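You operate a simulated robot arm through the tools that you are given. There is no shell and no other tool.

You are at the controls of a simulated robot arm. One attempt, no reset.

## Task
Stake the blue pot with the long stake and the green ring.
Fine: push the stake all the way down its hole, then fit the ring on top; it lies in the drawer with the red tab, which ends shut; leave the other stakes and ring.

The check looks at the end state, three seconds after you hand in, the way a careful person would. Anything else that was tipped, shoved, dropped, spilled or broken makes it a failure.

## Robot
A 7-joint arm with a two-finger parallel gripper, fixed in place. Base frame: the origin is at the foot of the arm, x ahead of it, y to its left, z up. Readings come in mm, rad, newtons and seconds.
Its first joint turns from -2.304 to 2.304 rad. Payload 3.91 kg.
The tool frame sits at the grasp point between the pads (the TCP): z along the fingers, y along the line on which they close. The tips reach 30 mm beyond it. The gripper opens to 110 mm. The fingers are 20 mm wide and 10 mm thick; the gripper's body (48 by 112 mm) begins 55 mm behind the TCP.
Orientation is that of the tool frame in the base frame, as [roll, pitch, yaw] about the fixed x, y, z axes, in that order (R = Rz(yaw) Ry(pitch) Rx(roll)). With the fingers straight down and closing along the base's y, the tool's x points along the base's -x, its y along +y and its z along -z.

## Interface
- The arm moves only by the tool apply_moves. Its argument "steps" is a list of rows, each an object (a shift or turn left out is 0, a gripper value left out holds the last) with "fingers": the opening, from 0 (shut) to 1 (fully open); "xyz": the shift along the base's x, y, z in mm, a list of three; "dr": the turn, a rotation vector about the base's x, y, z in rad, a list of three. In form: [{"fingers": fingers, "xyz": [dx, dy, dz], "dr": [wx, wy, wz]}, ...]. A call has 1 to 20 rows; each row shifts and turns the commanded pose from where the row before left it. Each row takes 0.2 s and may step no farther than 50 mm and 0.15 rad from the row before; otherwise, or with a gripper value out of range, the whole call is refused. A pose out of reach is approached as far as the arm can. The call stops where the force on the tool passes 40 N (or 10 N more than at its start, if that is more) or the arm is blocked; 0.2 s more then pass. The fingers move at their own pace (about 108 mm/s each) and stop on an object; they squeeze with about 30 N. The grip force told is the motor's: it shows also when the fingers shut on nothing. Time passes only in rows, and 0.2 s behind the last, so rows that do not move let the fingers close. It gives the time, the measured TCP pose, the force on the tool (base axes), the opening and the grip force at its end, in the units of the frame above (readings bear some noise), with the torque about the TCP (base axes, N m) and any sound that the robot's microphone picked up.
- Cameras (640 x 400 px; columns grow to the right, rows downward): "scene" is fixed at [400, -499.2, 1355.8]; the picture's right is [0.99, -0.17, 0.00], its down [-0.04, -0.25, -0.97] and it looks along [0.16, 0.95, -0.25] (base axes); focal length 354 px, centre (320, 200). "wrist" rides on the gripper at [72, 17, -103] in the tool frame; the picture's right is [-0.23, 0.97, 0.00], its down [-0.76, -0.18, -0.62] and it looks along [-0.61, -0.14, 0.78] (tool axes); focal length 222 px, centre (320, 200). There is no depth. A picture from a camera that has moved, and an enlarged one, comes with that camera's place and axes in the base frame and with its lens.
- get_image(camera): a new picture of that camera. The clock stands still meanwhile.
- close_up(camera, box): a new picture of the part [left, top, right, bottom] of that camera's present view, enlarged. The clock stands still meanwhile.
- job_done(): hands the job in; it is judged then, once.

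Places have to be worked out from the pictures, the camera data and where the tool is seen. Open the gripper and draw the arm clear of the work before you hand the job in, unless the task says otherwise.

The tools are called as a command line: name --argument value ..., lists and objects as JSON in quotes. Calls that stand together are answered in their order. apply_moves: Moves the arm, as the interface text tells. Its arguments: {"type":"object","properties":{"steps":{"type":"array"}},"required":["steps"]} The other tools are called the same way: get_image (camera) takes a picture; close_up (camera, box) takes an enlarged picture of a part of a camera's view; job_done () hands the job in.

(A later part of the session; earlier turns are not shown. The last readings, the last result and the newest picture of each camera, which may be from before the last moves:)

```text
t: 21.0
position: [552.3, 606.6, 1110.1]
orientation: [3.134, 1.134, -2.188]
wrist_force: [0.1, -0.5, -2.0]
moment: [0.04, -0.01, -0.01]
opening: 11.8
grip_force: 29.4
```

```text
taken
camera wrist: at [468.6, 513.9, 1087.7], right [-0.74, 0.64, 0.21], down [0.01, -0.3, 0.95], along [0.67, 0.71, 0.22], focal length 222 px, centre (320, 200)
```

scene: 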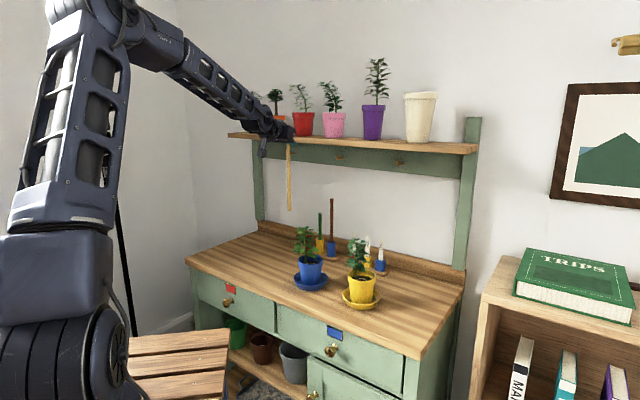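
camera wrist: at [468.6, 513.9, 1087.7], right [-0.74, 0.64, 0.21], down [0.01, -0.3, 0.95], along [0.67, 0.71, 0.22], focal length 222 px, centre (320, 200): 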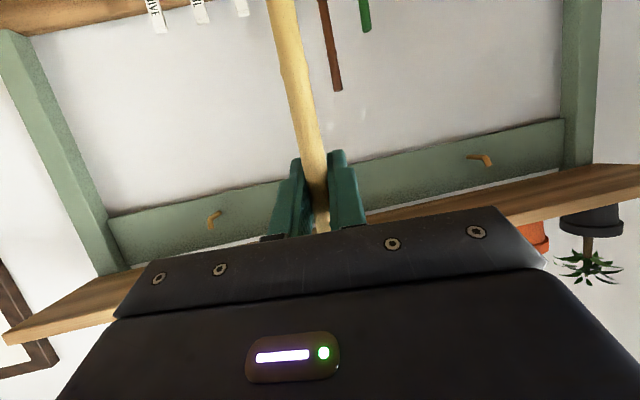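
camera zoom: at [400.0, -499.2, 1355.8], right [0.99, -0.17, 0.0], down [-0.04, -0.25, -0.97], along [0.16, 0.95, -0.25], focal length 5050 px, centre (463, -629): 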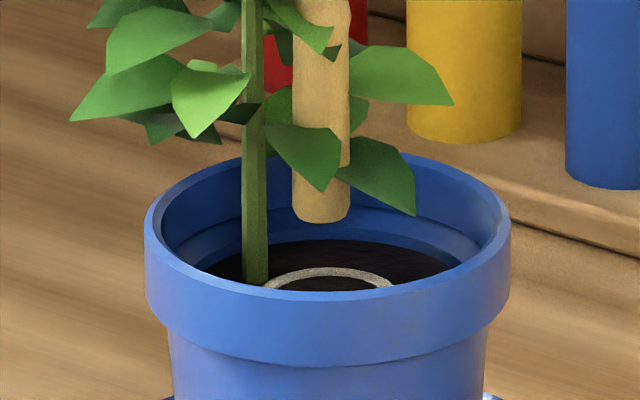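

The stake passes the leaves without contact. In the image the axis sits about 1.7 mm left of the collar centre, so I'll correct that and lower slowly into the hole.

apply_moves --steps '[{"xyz": [1.7, -0.3, 0]}, {"xyz": [0, 0, -6]}, {"xyz": [0, 0, -6]}, {"xyz": [0, 0, -6]}, {"xyz": [0, 0, -6]}, {"xyz": [0, 0, -6]}, {"xyz": [0, 0, 0]}, {"xyz": [0, 0, 0]}]'

close_up --camera "scene" --box '[294, 244, 326, 272]'

```text
t: 22.8
position: [555.4, 605.5, 1079.2]
orientation: [3.133, 1.133, -2.19]
wrist_force: [0.2, 0.1, 0.3]
moment: [0.01, -0.02, 0.03]
opening: 11.8
grip_force: 29.9
```

```text
14.29 times, centred on (310, 258) of scene
camera zoom: at [400.0, -499.2, 1355.8], right [0.99, -0.17, 0.0], down [-0.04, -0.25, -0.97], along [0.16, 0.95, -0.25], focal length 5050 px, centre (463, -629)
```

zoom: 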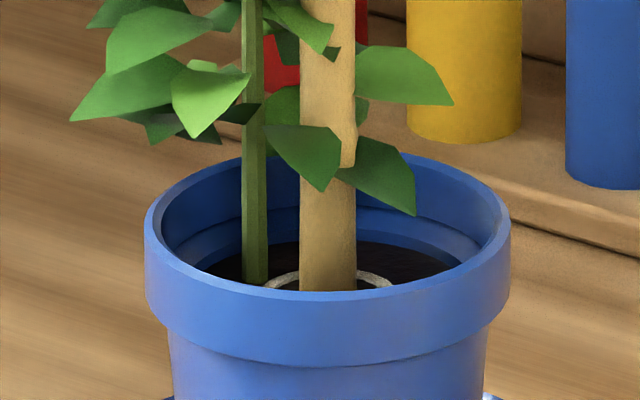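

The stake is centred in the collar, and its tip is below soil level with no resistance. I'll keep pushing down slowly until contact.

apply_moves --steps '[{"xyz": [0, 0, -6]}, {"xyz": [0, 0, -6]}, {"xyz": [0, 0, -6]}, {"xyz": [0, 0, -6]}, {"xyz": [0, 0, -6]}, {"xyz": [0, 0, 0]}]'

close_up --camera "scene" --box '[285, 200, 335, 280]'

```text
t: 24.2
position: [554.7, 605.9, 1050.3]
orientation: [3.131, 1.134, -2.19]
wrist_force: [0.3, 0.0, 3.9]
moment: [-0.01, 0.01, 0.0]
opening: 12.0
grip_force: 30.4
```

```text
5.00 times, centred on (310, 240) of scene
camera zoom: at [400.0, -499.2, 1355.8], right [0.99, -0.17, 0.0], down [-0.04, -0.25, -0.97], along [0.16, 0.95, -0.25], focal length 1768 px, centre (370, 0)
```

zoom: 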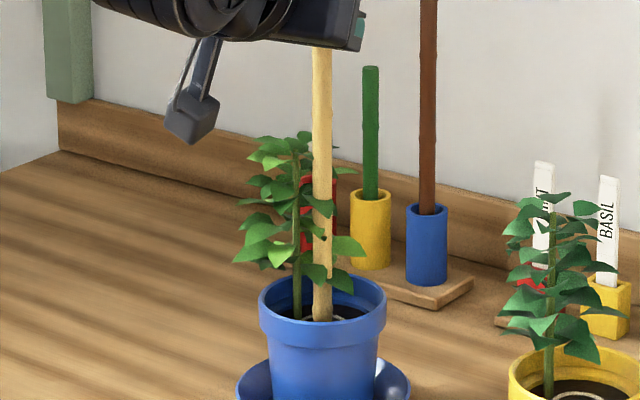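

A light 4 N of upward resistance, like sliding friction in the hole. I'll continue down in small steps.

apply_moves --steps '[{"xyz": [0, 0, -5]}, {"xyz": [0, 0, -5]}, {"xyz": [0, 0, -5]}, {"xyz": [0, 0, 0]}]'

```text
t: 25.2
position: [554.2, 605.8, 1035.3]
orientation: [3.134, 1.135, -2.188]
wrist_force: [-0.5, -0.8, 3.0]
moment: [0.01, 0.03, -0.01]
opening: 11.8
grip_force: 30.0
```

Still only sliding friction, so I'll keep going.

apply_moves --steps '[{"xyz": [0, 0, -4]}, {"xyz": [0, 0, -4]}, {"xyz": [0, 0, -4]}, {"xyz": [0, 0, 0]}]'

```text
t: 26.2
position: [554.9, 606.5, 1024.4]
orientation: [3.134, 1.137, -2.19]
wrist_force: [-0.3, 1.0, 27.9]
moment: [0.13, 0.07, 0.03]
opening: 11.8
grip_force: 29.7
```

Force rose to 28 N at TCP z≈1024 (tip z≈774), which looks like the bottom of the hole. I'll check whether the pot, the gripper or the stake slipped.

close_up --camera "scene" --box '[285, 190, 335, 290]'

close_up --camera "scene" --box '[294, 244, 326, 272]'

get_image --camera "wrist"

```text
4.00 times, centred on (310, 240) of scene
camera zoom: at [400.0, -499.2, 1355.8], right [0.99, -0.17, 0.0], down [-0.04, -0.25, -0.97], along [0.16, 0.95, -0.25], focal length 1414 px, centre (360, 40)
```

zoom: 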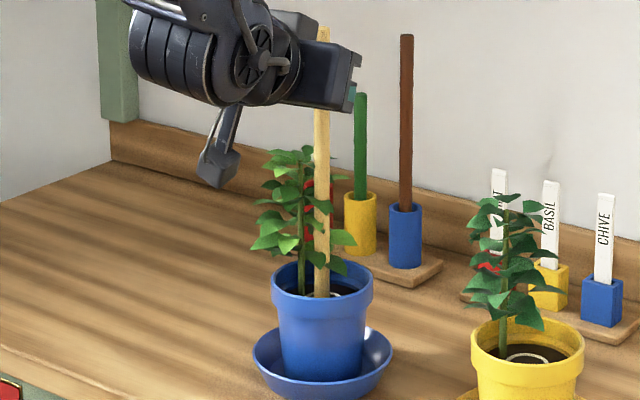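

```text
14.29 times, centred on (310, 258) of scene
camera zoom: at [400.0, -499.2, 1355.8], right [0.99, -0.17, 0.0], down [-0.04, -0.25, -0.97], along [0.16, 0.95, -0.25], focal length 5050 px, centre (463, -629)
```

zoom: 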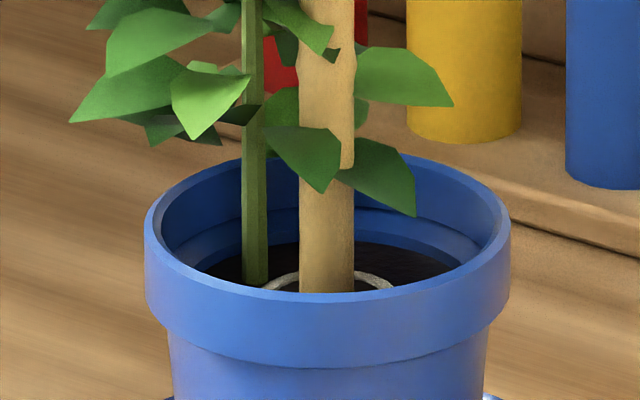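

```text
taken
camera wrist: at [470.1, 514.3, 1001.5], right [-0.74, 0.64, 0.21], down [0.01, -0.3, 0.95], along [0.67, 0.71, 0.22], focal length 222 px, centre (320, 200)
```

wrist: 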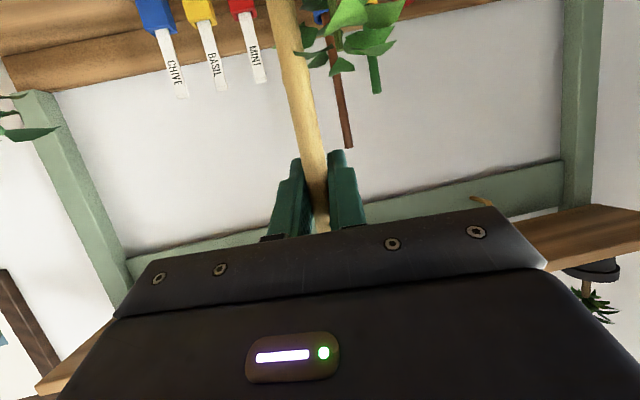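

The pot hasn't moved. I'll press a little further to confirm it's a hard stop and not a tight section.

apply_moves --steps '[{"xyz": [0, 0, -1.5]}, {"xyz": [0, 0, -1.5]}, {"xyz": [0, 0, 0]}]'

```text
t: 27.0
position: [555.4, 605.3, 1020.1]
orientation: [3.134, 1.135, -2.188]
wrist_force: [-0.7, 0.6, 27.8]
moment: [0.17, 0.13, 0.03]
opening: 11.7
grip_force: 30.3
```

The tool moved 4 mm lower at a constant 28 N, so either the stake slides with friction or the pads are slipping on it. I'll measure the stake's top against the scene camera.

close_up --camera "scene" --box '[294, 190, 326, 214]'

close_up --camera "scene" --box '[294, 244, 326, 272]'

```text
16.00 times, centred on (310, 202) of scene
camera zoom: at [400.0, -499.2, 1355.8], right [0.99, -0.17, 0.0], down [-0.04, -0.25, -0.97], along [0.16, 0.95, -0.25], focal length 5656 px, centre (480, 168)
```

zoom: 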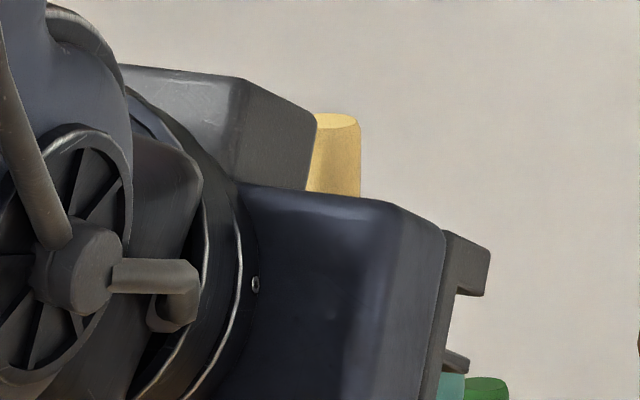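

```text
14.29 times, centred on (310, 258) of scene
camera zoom: at [400.0, -499.2, 1355.8], right [0.99, -0.17, 0.0], down [-0.04, -0.25, -0.97], along [0.16, 0.95, -0.25], focal length 5050 px, centre (463, -629)
```

zoom: 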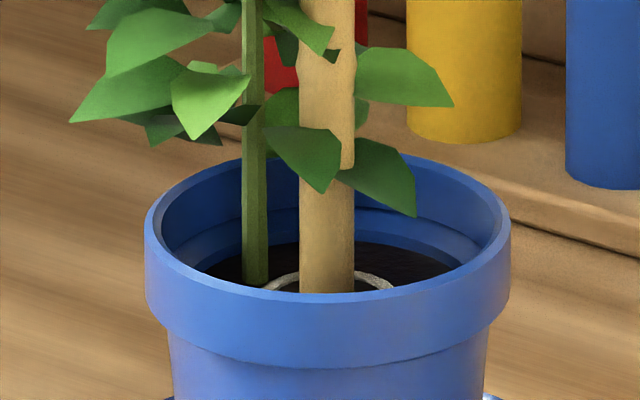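

The stake's marks sit at the same image positions before and after, while the top is now about 57 mm above the TCP instead of about 48. So the stake is on a hard stop (tip z≈777) and the pads slipped at 28 N: it is fully down. I'll open the fingers and back off horizontally.

apply_moves --steps '[{"fingers": 0.4}, {"fingers": 0.4}, {"fingers": 0.4}, {"fingers": 0.4, "xyz": [-11.4, -16.4, 0]}, {"xyz": [-17.1, -24.6, 0]}, {"xyz": [-17.1, -24.6, 0]}, {"xyz": [-17.1, -24.6, 0]}, {"xyz": [-17.1, -24.6, 0]}, {"xyz": [0, 0, 0]}]'

get_image --camera "scene"

close_up --camera "scene" --box '[270, 170, 350, 290]'

get_image --camera "wrist"

```text
t: 29.0
position: [474.7, 491.9, 1021.0]
orientation: [3.133, 1.136, -2.189]
wrist_force: [0.9, -0.1, -0.4]
moment: [-0.02, 0.03, -0.02]
opening: 44.2
grip_force: 0.1
```

```text
taken
```

scene: 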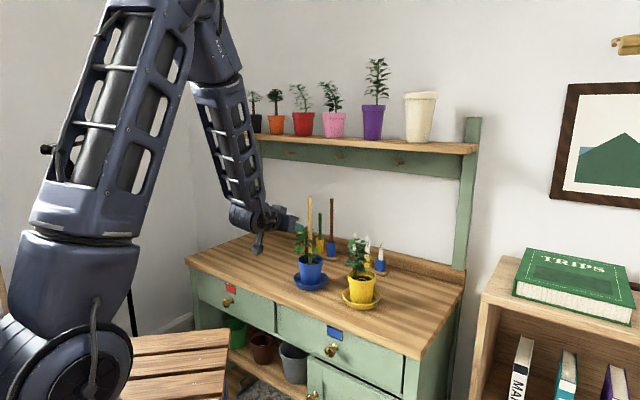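

```text
3.33 times, centred on (310, 230) of scene
camera zoom: at [400.0, -499.2, 1355.8], right [0.99, -0.17, 0.0], down [-0.04, -0.25, -0.97], along [0.16, 0.95, -0.25], focal length 1178 px, centre (353, 100)
```

zoom: 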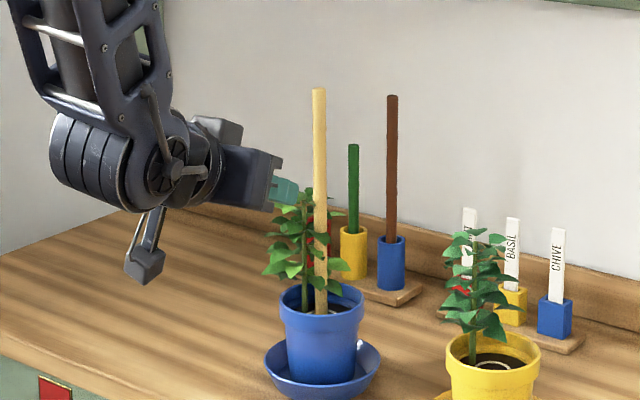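

```text
taken
camera wrist: at [390.1, 399.7, 997.2], right [-0.74, 0.64, 0.21], down [0.01, -0.3, 0.95], along [0.67, 0.71, 0.22], focal length 222 px, centre (320, 200)
```

wrist: 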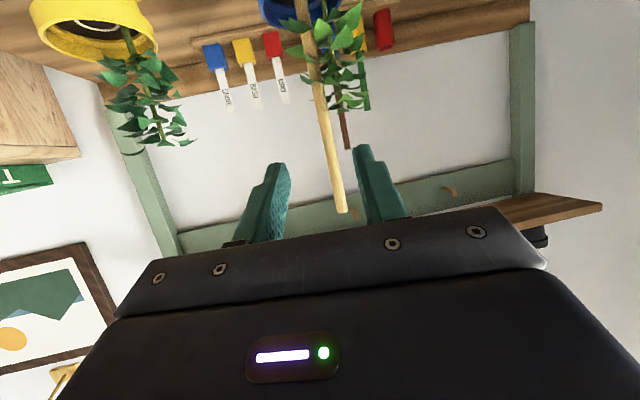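

The stake now stands alone in the blue pot with a very slight lean. I'll measure its top precisely for the ring placement.

close_up --camera "scene" --box '[294, 186, 326, 206]'

close_up --camera "wrist" --box '[310, 160, 370, 230]'

close_up --camera "scene" --box '[294, 244, 326, 272]'

```text
16.00 times, centred on (310, 196) of scene
camera zoom: at [400.0, -499.2, 1355.8], right [0.99, -0.17, 0.0], down [-0.04, -0.25, -0.97], along [0.16, 0.95, -0.25], focal length 5656 px, centre (480, 264)
```

zoom: 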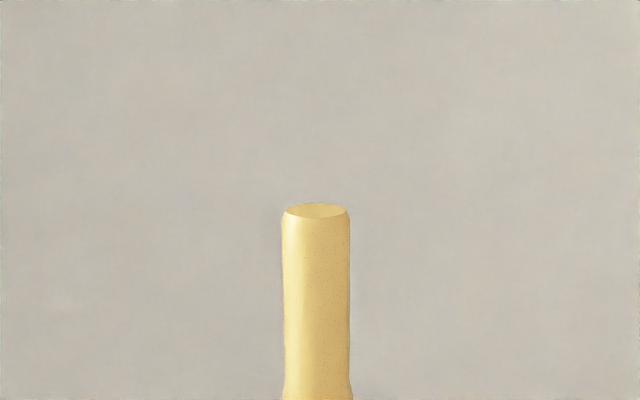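

```text
5.71 times, centred on (340, 195) of wrist
camera zoom: at [390.1, 399.7, 997.2], right [-0.74, 0.64, 0.21], down [0.01, -0.3, 0.95], along [0.67, 0.71, 0.22], focal length 1269 px, centre (206, 229)
```

zoom: 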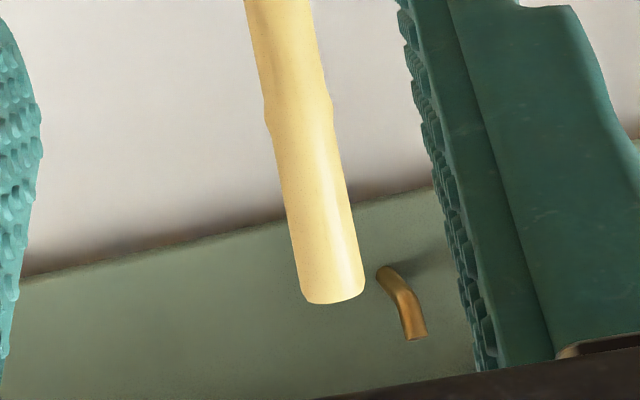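

```text
14.29 times, centred on (310, 258) of scene
camera zoom: at [400.0, -499.2, 1355.8], right [0.99, -0.17, 0.0], down [-0.04, -0.25, -0.97], along [0.16, 0.95, -0.25], focal length 5050 px, centre (463, -629)
```

zoom: 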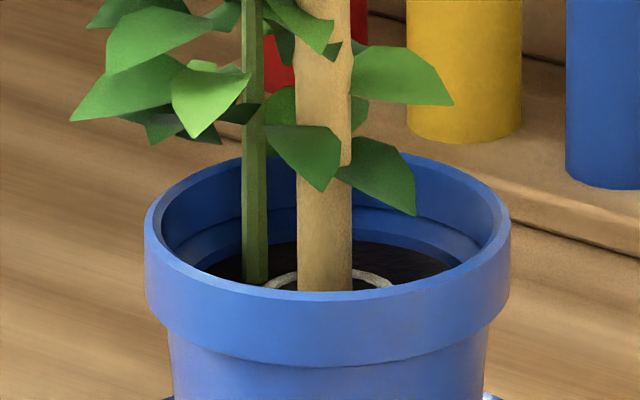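

The stake top triangulates cleanly to (555.6, 609.6, 1078.5). Next is the drawer. There's a slatted wooden object near the robot in the scene view, so I'll move to a high look-down pose over the drawer side to map it before going low.

apply_moves --steps '[{"xyz": [-40.6, 8.5, 22.4], "dr": [-0.1165, 0.081, 0]}, {"xyz": [-40.6, 8.5, 22.4], "dr": [-0.1165, 0.081, 0]}, {"xyz": [-40.6, 8.5, 22.4], "dr": [-0.1165, 0.081, 0]}, {"xyz": [-40.6, 8.5, 22.4], "dr": [-0.1165, 0.081, 0]}, {"xyz": [-40.6, 8.5, 22.4], "dr": [-0.1165, 0.081, 0]}, {"xyz": [-40.6, 8.5, 22.4], "dr": [-0.1165, 0.081, 0]}, {"xyz": [-40.6, 8.5, 22.4], "dr": [-0.1165, 0.081, 0]}, {"xyz": [-40.6, 8.5, 22.4], "dr": [-0.1165, 0.081, 0]}, {"fingers": 1, "dr": [0, 0, -0.089]}, {"dr": [0, 0, -0.089]}, {"xyz": [0, 0, 0]}, {"xyz": [0, 0, 0]}]'

get_image --camera "wrist"

get_image --camera "scene"

```text
t: 31.6
position: [149.9, 559.6, 1199.3]
orientation: [3.14, 0.001, -2.363]
wrist_force: [-0.1, 0.6, -0.4]
moment: [-0.03, 0.0, 0.04]
opening: 109.9
grip_force: 0.2
```

```text
taken
camera wrist: at [87.4, 520.4, 1301.9], right [-0.52, 0.85, 0.0], down [0.67, 0.41, 0.62], along [0.53, 0.33, -0.78], focal length 222 px, centre (320, 200)
```

wrist: 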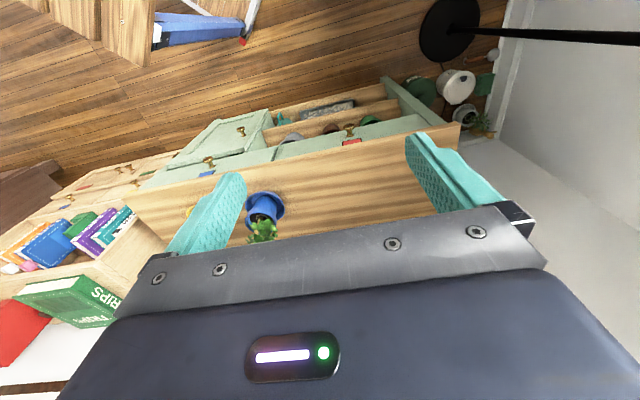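

```text
taken
```

scene: 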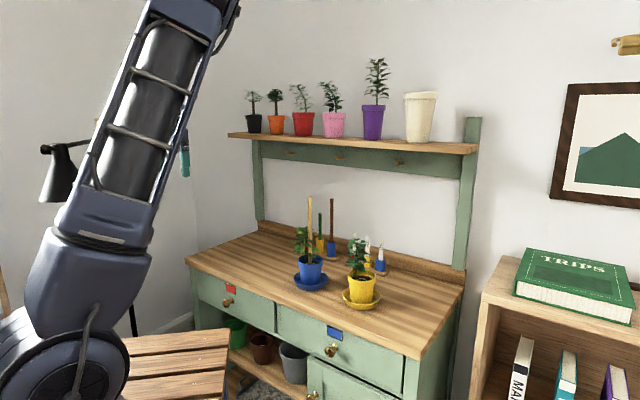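

I'll zoom on the slatted object at the top-left, and on the drawer fronts.

close_up --camera "wrist" --box '[0, 0, 280, 170]'

close_up --camera "wrist" --box '[270, 80, 470, 190]'

close_up --camera "scene" --box '[100, 280, 300, 400]'

```text
2.29 times, centred on (140, 85) of wrist
camera zoom: at [87.4, 520.4, 1301.9], right [-0.52, 0.85, 0.0], down [0.67, 0.41, 0.62], along [0.53, 0.33, -0.78], focal length 508 px, centre (731, 463)
```

zoom: 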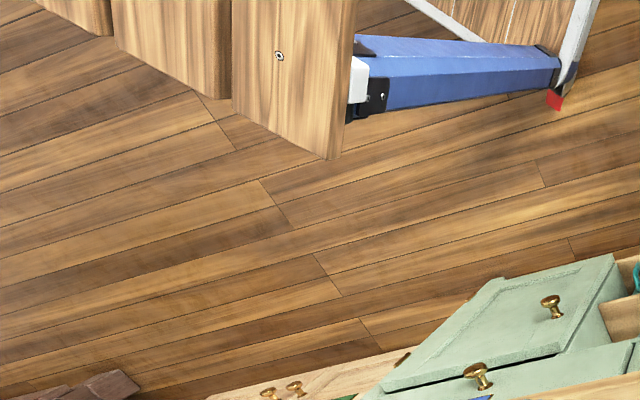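

```text
3.20 times, centred on (370, 135) of wrist
camera zoom: at [87.4, 520.4, 1301.9], right [-0.52, 0.85, 0.0], down [0.67, 0.41, 0.62], along [0.53, 0.33, -0.78], focal length 711 px, centre (160, 408)
```

zoom: 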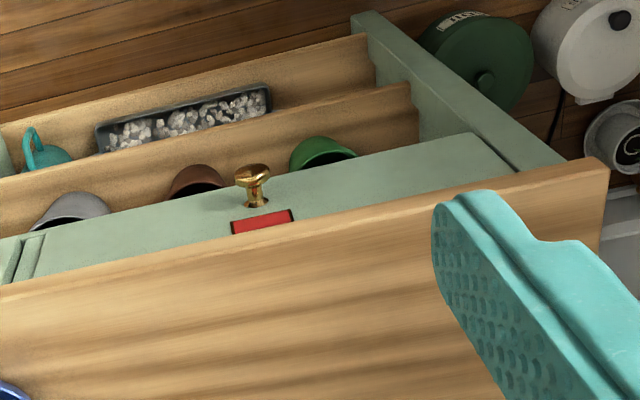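

```text
3.20 times, centred on (200, 340) of scene
camera zoom: at [400.0, -499.2, 1355.8], right [0.99, -0.17, 0.0], down [-0.04, -0.25, -0.97], along [0.16, 0.95, -0.25], focal length 1131 px, centre (704, -248)
```

zoom: 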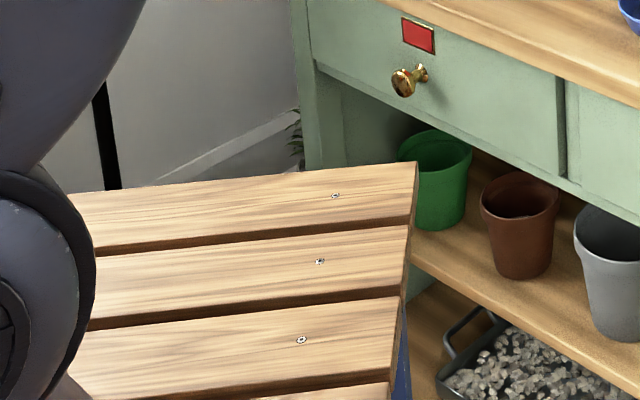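

The slatted object is the robot's own stand (its edge is at y<300), so the drawer area is clear. The knob is near (253, 720, 655) with the drawer face at about 713 mm from the origin along the bench normal. I'll tilt to 45° and descend to a pre-grasp pose in front of it.

apply_moves --steps '[{"xyz": [1, 6, -40], "dr": [0.0919, -0.0932, 0]}, {"xyz": [1, 6, -46], "dr": [0.0919, -0.0932, 0]}, {"xyz": [1, 6, -46], "dr": [0.0919, -0.0932, 0]}, {"xyz": [1, 6, -46], "dr": [0.0919, -0.0932, 0]}, {"xyz": [1, 6, -46], "dr": [0.0919, -0.0932, 0]}, {"xyz": [1, 6, -46], "dr": [0.0919, -0.0932, 0]}, {"xyz": [1, 6, -46]}, {"xyz": [1, 6, -46]}, {"xyz": [1, 6, -46]}, {"xyz": [1, 6, -46]}, {"xyz": [1, 6, -46]}, {"xyz": [0, 2, -10]}, {"xyz": [0, 0, 0]}, {"xyz": [0, 0, 0]}]'

get_image --camera "wrist"

get_image --camera "scene"

```text
t: 34.6
position: [160.6, 626.0, 691.0]
orientation: [-3.139, 0.786, -2.359]
wrist_force: [0.4, 0.2, 0.1]
moment: [0.0, 0.03, 0.0]
opening: 109.8
grip_force: 0.0
```

```text
taken
camera wrist: at [61.0, 551.2, 710.3], right [-0.57, 0.81, 0.16], down [0.19, -0.06, 0.98], along [0.8, 0.59, -0.12], focal length 222 px, centre (320, 200)
```

wrist: 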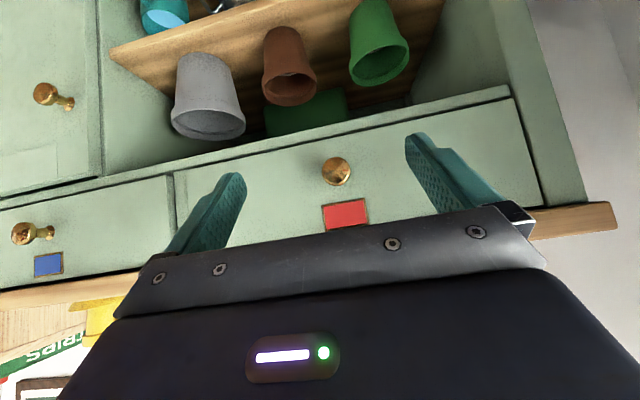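

```text
taken
```

scene: 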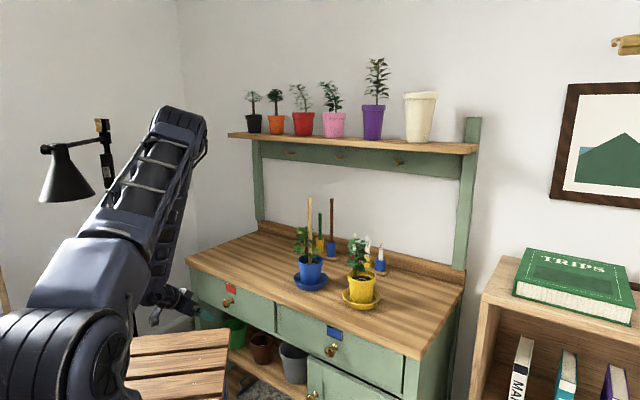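

The knob head now triangulates to (252.7, 723.4, 650). I'll advance so it sits between the pads, keeping the fingertips just short of the drawer face.

apply_moves --steps '[{"xyz": [21.3, 22.6, -7.8]}, {"xyz": [21.3, 22.6, -7.8]}, {"xyz": [21.3, 22.6, -7.8]}, {"xyz": [11, 11.6, -4]}, {"xyz": [10.2, 11, -3.7]}, {"xyz": [0, 0, 0]}, {"xyz": [0, 0, 0]}]'

get_image --camera "wrist"

close_up --camera "scene" --box '[180, 270, 280, 330]'

```text
t: 36.2
position: [247.8, 717.9, 659.8]
orientation: [-3.136, 0.785, -2.359]
wrist_force: [0.5, 0.5, -0.1]
moment: [-0.01, -0.04, 0.02]
opening: 110.1
grip_force: 0.0
```

```text
taken
camera wrist: at [146.5, 642.1, 679.5], right [-0.57, 0.81, 0.16], down [0.19, -0.06, 0.98], along [0.8, 0.59, -0.12], focal length 222 px, centre (320, 200)
```

wrist: 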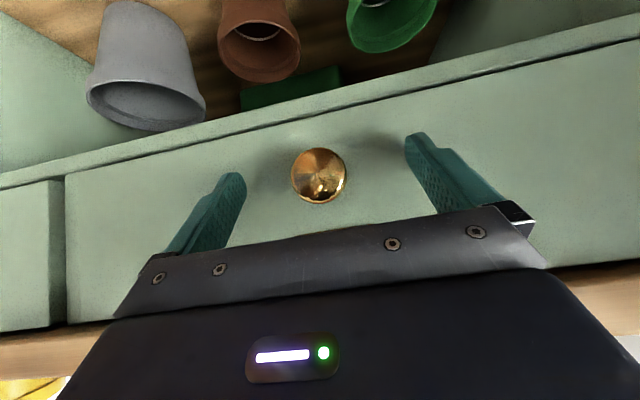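

```text
6.40 times, centred on (230, 300) of scene
camera zoom: at [400.0, -499.2, 1355.8], right [0.99, -0.17, 0.0], down [-0.04, -0.25, -0.97], along [0.16, 0.95, -0.25], focal length 2263 px, centre (896, -440)
```

zoom: 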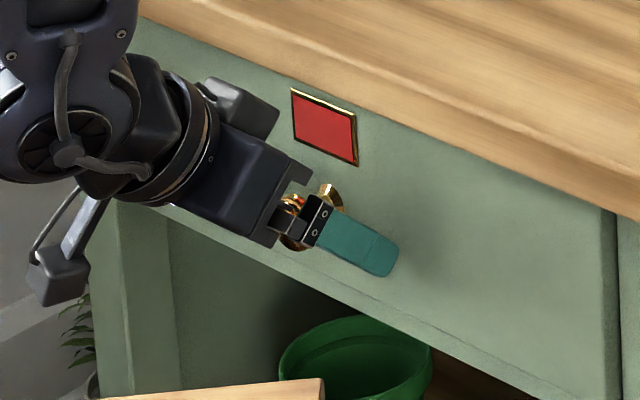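

The knob head is centred between the fingers. I'll close on it.

apply_moves --steps '[{"fingers": 0}, {"fingers": 0}, {"fingers": 0}, {"fingers": 0}, {"fingers": 0}]'

get_image --camera "wrist"

```text
t: 37.4
position: [245.9, 717.0, 658.4]
orientation: [-3.137, 0.785, -2.359]
wrist_force: [0.4, 0.1, 0.6]
moment: [-0.03, -0.03, 0.33]
opening: 33.9
grip_force: 45.1
```

```text
taken
camera wrist: at [146.5, 642.0, 679.5], right [-0.57, 0.81, 0.16], down [0.19, -0.06, 0.98], along [0.8, 0.59, -0.12], focal length 222 px, centre (320, 200)
```

wrist: 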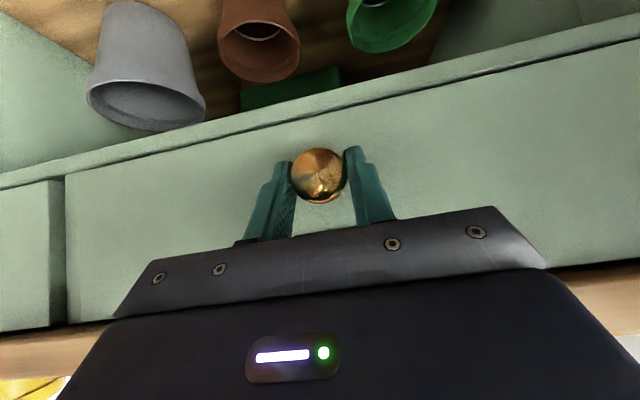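

Gripped the knob (33.9 mm). I'll pull along the bench normal, a short distance first.

apply_moves --steps '[{"xyz": [-7, -7, 0]}, {"xyz": [-10, -10, 0]}, {"xyz": [-14, -14, 0]}, {"xyz": [0, 0, 0]}]'

close_up --camera "scene" --box '[160, 240, 320, 360]'

```text
t: 38.4
position: [214.5, 685.7, 659.1]
orientation: [-3.139, 0.786, -2.36]
wrist_force: [6.4, -6.9, 5.2]
moment: [-0.12, -0.38, 0.27]
opening: 33.6
grip_force: 45.1
```

```text
3.33 times, centred on (240, 300) of scene
camera zoom: at [400.0, -499.2, 1355.8], right [0.99, -0.17, 0.0], down [-0.04, -0.25, -0.97], along [0.16, 0.95, -0.25], focal length 1178 px, centre (587, -133)
```

zoom: 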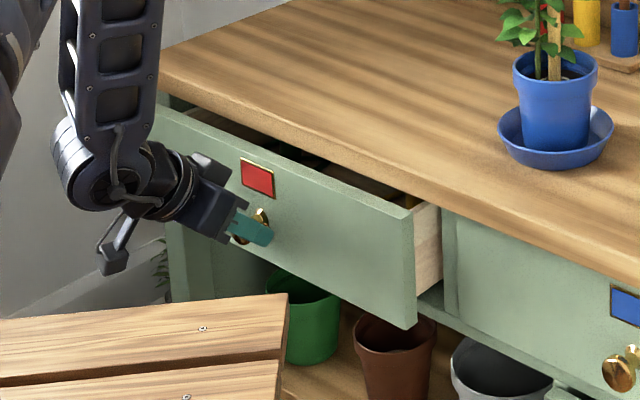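

The drawer slides with a small side load, so I'll bias the pull slightly and keep opening.

apply_moves --steps '[{"xyz": [-13.6, -14.6, 0]}, {"xyz": [-14, -14.2, 0]}, {"xyz": [-14, -14.2, 0]}, {"xyz": [-14, -14.2, 0]}, {"xyz": [0, 0, 0]}]'

close_up --camera "scene" --box '[160, 240, 320, 360]'

```text
t: 39.6
position: [158.5, 629.4, 659.0]
orientation: [-3.141, 0.786, -2.36]
wrist_force: [1.3, -3.1, 26.0]
moment: [-0.26, 0.02, 0.75]
opening: 33.8
grip_force: 44.6
```

```text
3.33 times, centred on (240, 300) of scene
camera zoom: at [400.0, -499.2, 1355.8], right [0.99, -0.17, 0.0], down [-0.04, -0.25, -0.97], along [0.16, 0.95, -0.25], focal length 1178 px, centre (587, -133)
```

zoom: 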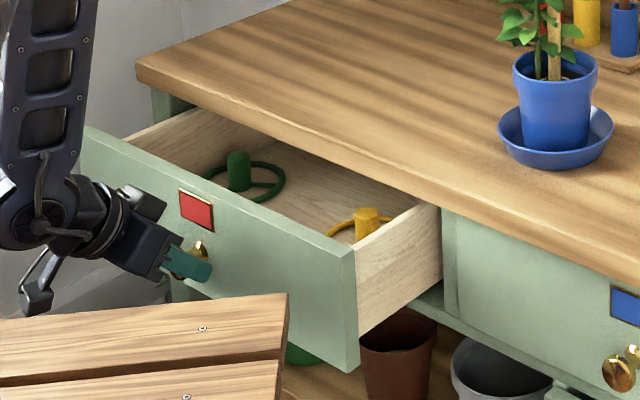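

Opened about 125 mm. The drawer holds a green ring (a hoop on a hub cylinder) and a yellow one. The vertical force reads 26 N, so I'll settle and re-read before pulling further.

apply_moves --steps '[{"xyz": [0, 0, 0]}, {"xyz": [0, 0, 0]}]'

close_up --camera "scene" --box '[170, 265, 260, 325]'

get_image --camera "wrist"

```text
t: 40.2
position: [158.3, 629.9, 658.3]
orientation: [-3.141, 0.785, -2.361]
wrist_force: [-3.0, 0.3, 28.2]
moment: [-0.37, 0.27, 0.46]
opening: 33.5
grip_force: 45.1
```

```text
6.67 times, centred on (215, 295) of scene
camera zoom: at [400.0, -499.2, 1355.8], right [0.99, -0.17, 0.0], down [-0.04, -0.25, -0.97], along [0.16, 0.95, -0.25], focal length 2357 px, centre (1020, -433)
```

zoom: 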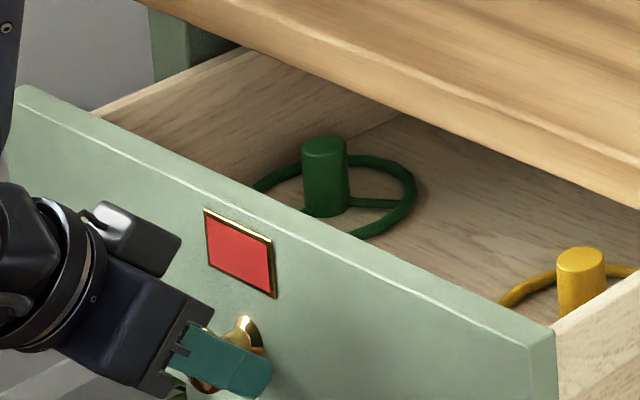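

```text
taken
camera wrist: at [59.1, 554.5, 679.3], right [-0.57, 0.81, 0.16], down [0.19, -0.06, 0.98], along [0.8, 0.59, -0.12], focal length 222 px, centre (320, 200)
```

wrist: 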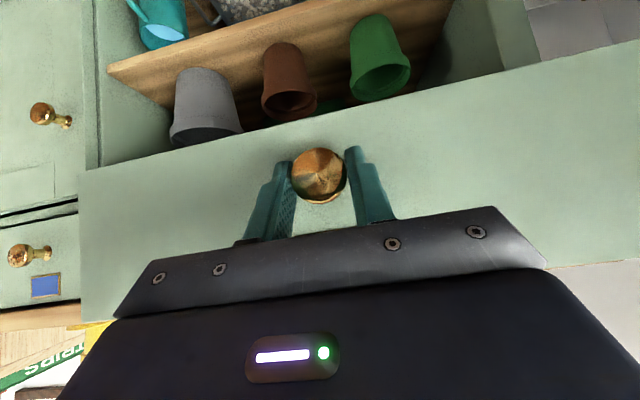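

The side load is fine, but 28 N upward persists, as if I'm pressing the drawer down. I'll raise the command slightly to relieve it.

apply_moves --steps '[{"xyz": [0, 0, 1]}, {"xyz": [0, 0, 0]}]'

```text
t: 40.8
position: [158.4, 630.1, 657.8]
orientation: [-3.139, 0.784, -2.359]
wrist_force: [-8.0, 9.5, 4.5]
moment: [0.97, -0.37, 0.2]
opening: 34.1
grip_force: 45.0
```

Relieved to 4.5 N. The green hub is still at about d≈745, under the counter (edge at d≈701), so the drawer must come out about 110 mm more. I'll continue in stages.

apply_moves --steps '[{"xyz": [-14, -14, 0.3]}, {"xyz": [-14, -14, 0.3]}, {"xyz": [-14, -14, 0.3]}, {"xyz": [0, 0, 0]}]'

```text
t: 41.8
position: [116.5, 587.1, 657.8]
orientation: [-3.138, 0.779, -2.359]
wrist_force: [-2.3, 1.7, -8.4]
moment: [0.59, -0.21, 0.19]
opening: 33.7
grip_force: 44.7
stopped in row 4: the force on the tool passed its limit at 41 N (the readings are from after the stop); the commanded pose is now the measured one
```

The force limit tripped at about 183 mm of travel, which may be the drawer's end stop. I'll look.

close_up --camera "scene" --box '[120, 240, 320, 365]'

get_image --camera "wrist"

get_image --camera "scene"

```text
3.20 times, centred on (220, 302) of scene
camera zoom: at [400.0, -499.2, 1355.8], right [0.99, -0.17, 0.0], down [-0.04, -0.25, -0.97], along [0.16, 0.95, -0.25], focal length 1131 px, centre (640, -128)
```

zoom: 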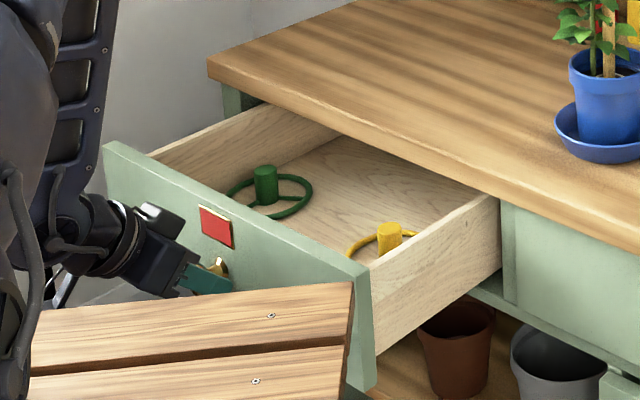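

```text
taken
camera wrist: at [16.4, 511.5, 680.0], right [-0.57, 0.8, 0.16], down [0.2, -0.05, 0.98], along [0.8, 0.59, -0.13], focal length 222 px, centre (320, 200)
```

wrist: 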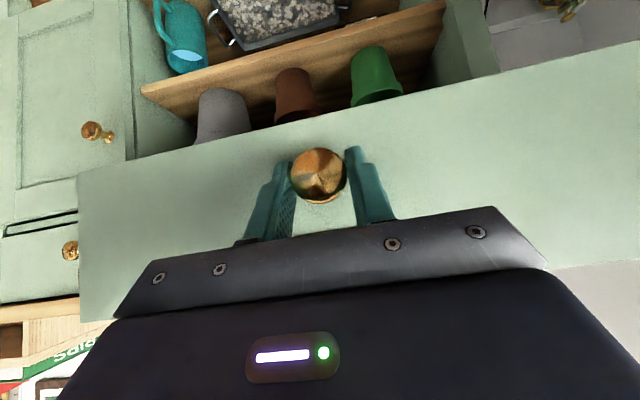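

```text
taken
```

scene: 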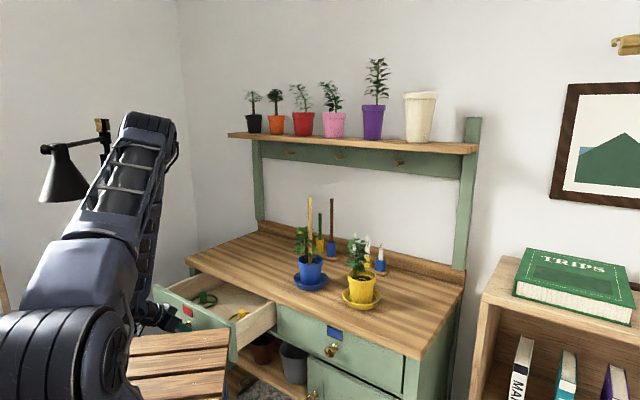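

The drawer is open about 183 mm. I'll test with small pulls whether it goes further or is at its stop.

apply_moves --steps '[{"xyz": [-3, -3, 0]}, {"xyz": [-3, -3, 0]}, {"xyz": [-3, -3, 0]}, {"xyz": [0, 0, 0]}]'

```text
t: 42.8
position: [106.3, 578.5, 659.4]
orientation: [-3.138, 0.78, -2.357]
wrist_force: [-8.9, 8.4, -13.6]
moment: [-0.36, 0.4, 0.37]
opening: 33.8
grip_force: 44.9
```

It still moves, so that wasn't the stop; the loads are side loads. I'll correct z and lateral slightly and keep pulling gently.

apply_moves --steps '[{"xyz": [-6.3, -5.7, -0.5]}, {"xyz": [-6, -6, 0]}, {"xyz": [-6, -6, 0]}, {"xyz": [-6, -6, 0]}, {"xyz": [-6, -6, 0]}, {"xyz": [0, 0, 0]}]'

```text
t: 44.2
position: [76.4, 549.2, 658.3]
orientation: [-3.138, 0.782, -2.359]
wrist_force: [3.5, -2.5, 12.1]
moment: [0.32, -0.56, -0.03]
opening: 33.8
grip_force: 44.7
```

Open about 238 mm, so the hub should now be well clear of the counter edge. I'll release the knob, back off along the tool axis and rise to look into the drawer.

apply_moves --steps '[{"fingers": 0.6}, {"fingers": 0.6}, {"fingers": 0.6}, {"xyz": [-12, -12, 17]}, {"xyz": [-12, -12, 17]}, {"xyz": [-6, -6, 30]}, {"xyz": [0, 0, 40]}, {"xyz": [0, 0, 45]}, {"xyz": [0, 0, 45]}, {"xyz": [0, 0, 45]}, {"xyz": [0, 0, 0]}, {"xyz": [0, 0, 0]}]'

get_image --camera "wrist"

close_up --camera "scene" --box '[120, 240, 320, 365]'

```text
t: 46.8
position: [46.2, 516.4, 898.0]
orientation: [-3.139, 0.783, -2.356]
wrist_force: [0.1, 0.0, -0.3]
moment: [0.0, 0.01, -0.01]
opening: 65.8
grip_force: 0.1
```

```text
taken
camera wrist: at [-52.6, 441.8, 919.3], right [-0.57, 0.81, 0.16], down [0.2, -0.05, 0.98], along [0.8, 0.59, -0.13], focal length 222 px, centre (320, 200)
```

wrist: 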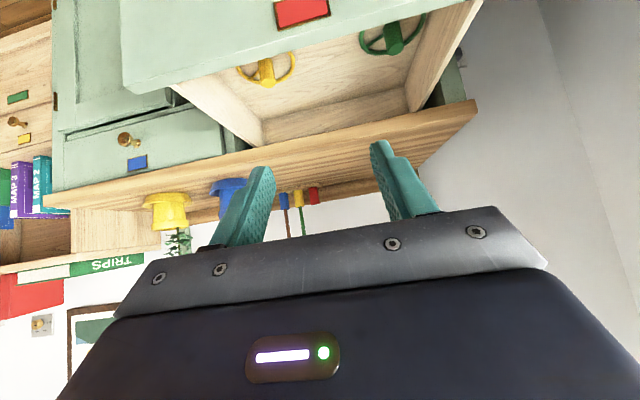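

```text
3.20 times, centred on (220, 302) of scene
camera zoom: at [400.0, -499.2, 1355.8], right [0.99, -0.17, 0.0], down [-0.04, -0.25, -0.97], along [0.16, 0.95, -0.25], focal length 1131 px, centre (640, -128)
```

zoom: 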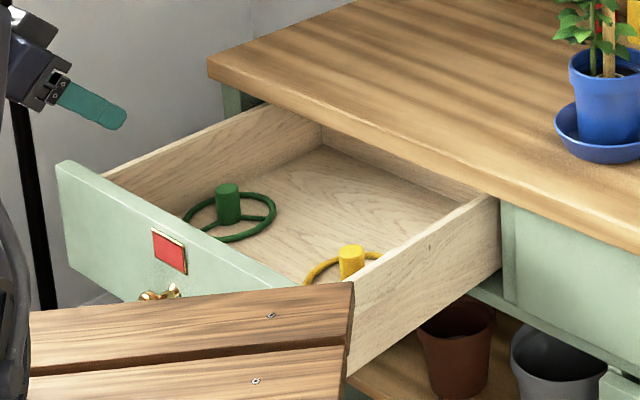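

The green hub's top triangulates to (121, 771.5, 657). I'll go tool-down above it for a closer look.

apply_moves --steps '[{"fingers": 0.8, "xyz": [5, 20, 10], "dr": [-0.0923, 0.0923, 0]}, {"xyz": [12, 42, 0], "dr": [-0.0923, 0.0923, 0]}, {"xyz": [12, 42, 0], "dr": [-0.0923, 0.0923, 0]}, {"xyz": [12, 42, 0], "dr": [-0.0923, 0.0923, 0]}, {"xyz": [12, 42, -10], "dr": [-0.0923, 0.0923, 0]}, {"xyz": [12, 42, -20], "dr": [-0.0923, 0.0923, 0]}, {"xyz": [10, 25, -20]}, {"xyz": [0, 0, 0]}, {"xyz": [0, 0, 0]}]'

get_image --camera "wrist"

get_image --camera "scene"

```text
t: 48.8
position: [121.5, 772.5, 857.3]
orientation: [-3.137, -0.002, -2.358]
wrist_force: [0.5, 0.1, -0.4]
moment: [0.02, 0.0, 0.0]
opening: 87.9
grip_force: 0.0
```

```text
taken
camera wrist: at [58.2, 734.2, 959.8], right [-0.53, 0.85, 0.0], down [0.66, 0.42, 0.62], along [0.53, 0.32, -0.78], focal length 222 px, centre (320, 200)
```

wrist: 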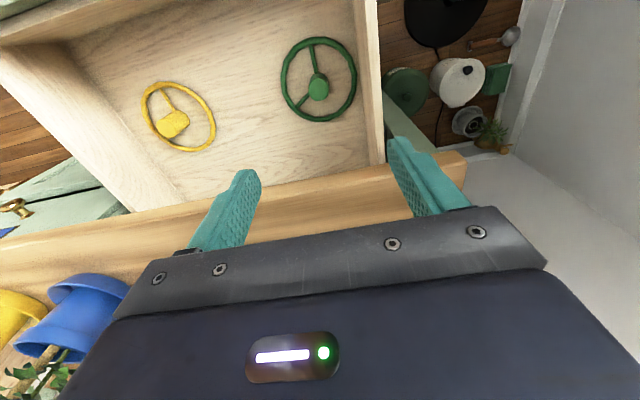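

```text
taken
```

scene: 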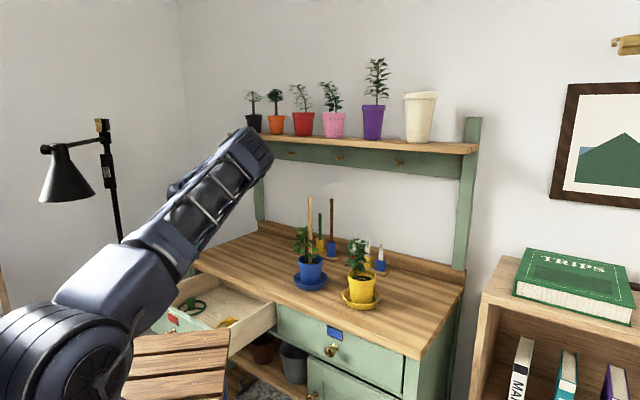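

I'll zoom on the rings in the drawer.

close_up --camera "wrist" --box '[260, 20, 380, 140]'

close_up --camera "wrist" --box '[120, 60, 230, 170]'

close_up --camera "scene" --box '[170, 285, 250, 335]'

```text
3.33 times, centred on (320, 80) of wrist
camera zoom: at [58.2, 734.2, 959.8], right [-0.53, 0.85, 0.0], down [0.66, 0.42, 0.62], along [0.53, 0.32, -0.78], focal length 740 px, centre (320, 600)
```

zoom: 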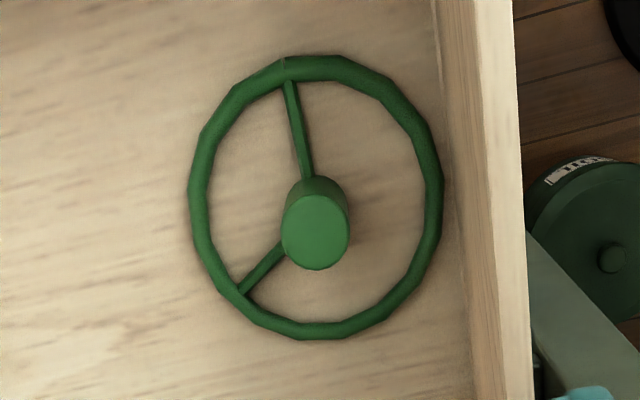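

```text
3.64 times, centred on (175, 115) of wrist
camera zoom: at [58.2, 734.2, 959.8], right [-0.53, 0.85, 0.0], down [0.66, 0.42, 0.62], along [0.53, 0.32, -0.78], focal length 808 px, centre (847, 509)
```

zoom: 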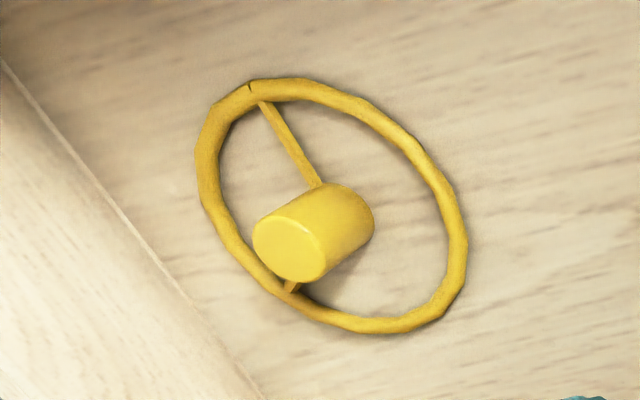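

```text
8.00 times, centred on (210, 310) of scene
camera zoom: at [400.0, -499.2, 1355.8], right [0.99, -0.17, 0.0], down [-0.04, -0.25, -0.97], along [0.16, 0.95, -0.25], focal length 2828 px, centre (1200, -680)
```

zoom: 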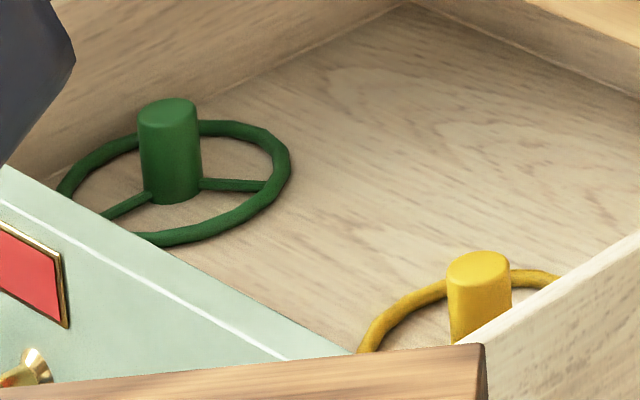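

The ring is a hoop with two spokes to a central cap hub. The hub is about 29 mm across and 46 mm tall with its top at z≈658. I'll descend closer and re-check centring before gripping.

apply_moves --steps '[{"xyz": [-1, -1.5, -30]}, {"xyz": [-1, -1.5, -40]}, {"xyz": [0, 0, -40]}, {"xyz": [0, 0, 0]}, {"xyz": [0, 0, 0]}]'

get_image --camera "wrist"

close_up --camera "scene" --box '[160, 260, 260, 330]'

```text
t: 50.0
position: [119.4, 769.0, 748.0]
orientation: [-3.136, -0.003, -2.358]
wrist_force: [0.2, 0.2, -0.1]
moment: [0.03, 0.02, -0.02]
opening: 87.9
grip_force: 0.1
```

```text
taken
camera wrist: at [57.4, 731.7, 849.1], right [-0.53, 0.85, 0.0], down [0.66, 0.41, 0.62], along [0.53, 0.33, -0.78], focal length 222 px, centre (320, 200)
```

wrist: 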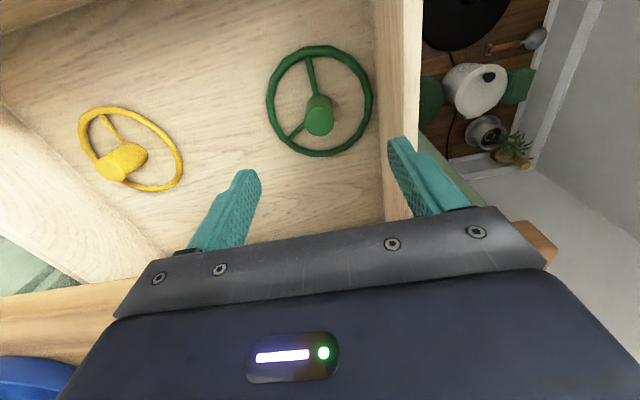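

```text
5.71 times, centred on (210, 295) of scene
camera zoom: at [400.0, -499.2, 1355.8], right [0.99, -0.17, 0.0], down [-0.04, -0.25, -0.97], along [0.16, 0.95, -0.25], focal length 2020 px, centre (949, -343)
```

zoom: 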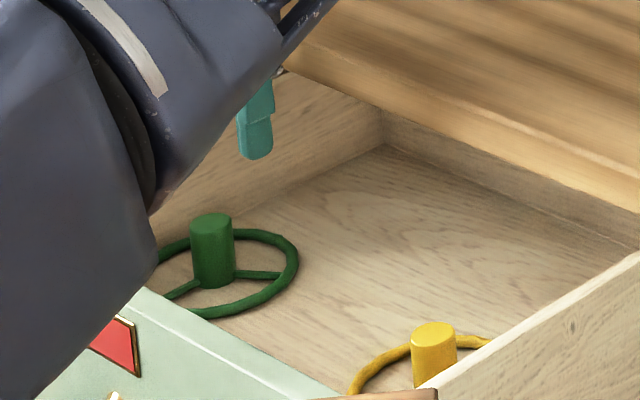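

close_up --camera "wrist" --box '[270, 80, 370, 160]'

```text
5.00 times, centred on (320, 120) of wrist
camera zoom: at [57.4, 731.7, 849.1], right [-0.53, 0.85, 0.0], down [0.66, 0.41, 0.62], along [0.53, 0.33, -0.78], focal length 1111 px, centre (320, 600)
```

zoom: 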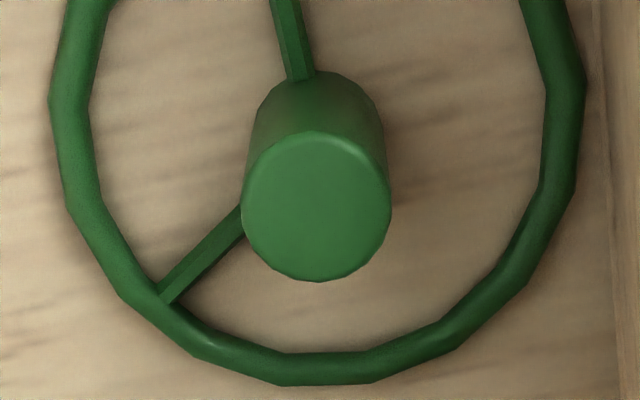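

The hub is laterally centred, and I estimate it 2–3 mm nearer the robot than the TCP. I'll correct that and descend in two stages.

apply_moves --steps '[{"xyz": [-1.8, -1.8, -20]}, {"xyz": [0, 0, -20]}, {"xyz": [0, 0, -20]}, {"xyz": [0, 0, 0]}, {"xyz": [0, 0, 0]}]'

get_image --camera "wrist"

close_up --camera "scene" --box '[160, 265, 240, 325]'

```text
t: 51.2
position: [118.8, 767.0, 686.7]
orientation: [-3.136, -0.002, -2.358]
wrist_force: [1.2, 0.0, -0.5]
moment: [0.01, -0.01, 0.01]
opening: 87.8
grip_force: 0.0
```

```text
taken
camera wrist: at [55.7, 729.4, 789.7], right [-0.53, 0.85, 0.0], down [0.66, 0.41, 0.62], along [0.53, 0.32, -0.78], focal length 222 px, centre (320, 200)
```

wrist: 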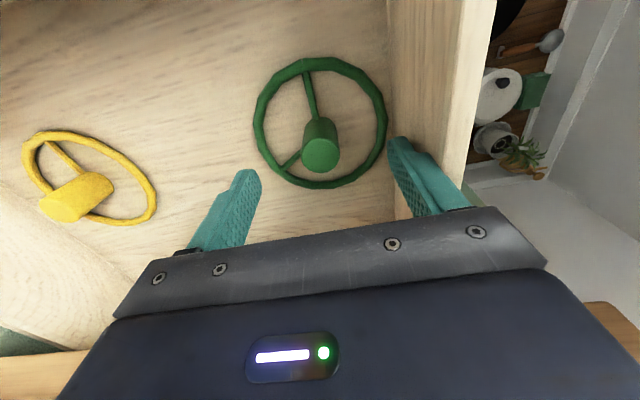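

```text
6.67 times, centred on (200, 295) of scene
camera zoom: at [400.0, -499.2, 1355.8], right [0.99, -0.17, 0.0], down [-0.04, -0.25, -0.97], along [0.16, 0.95, -0.25], focal length 2357 px, centre (1120, -433)
```

zoom: 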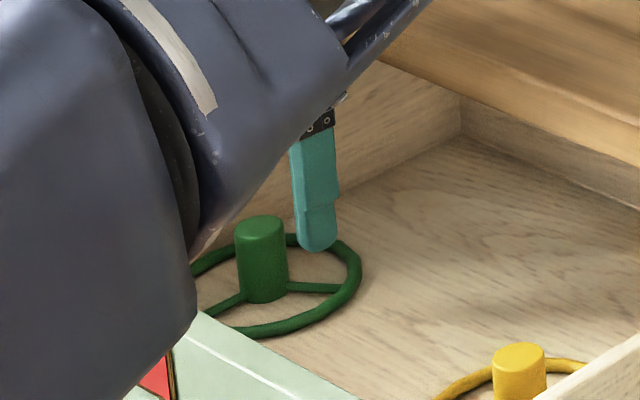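

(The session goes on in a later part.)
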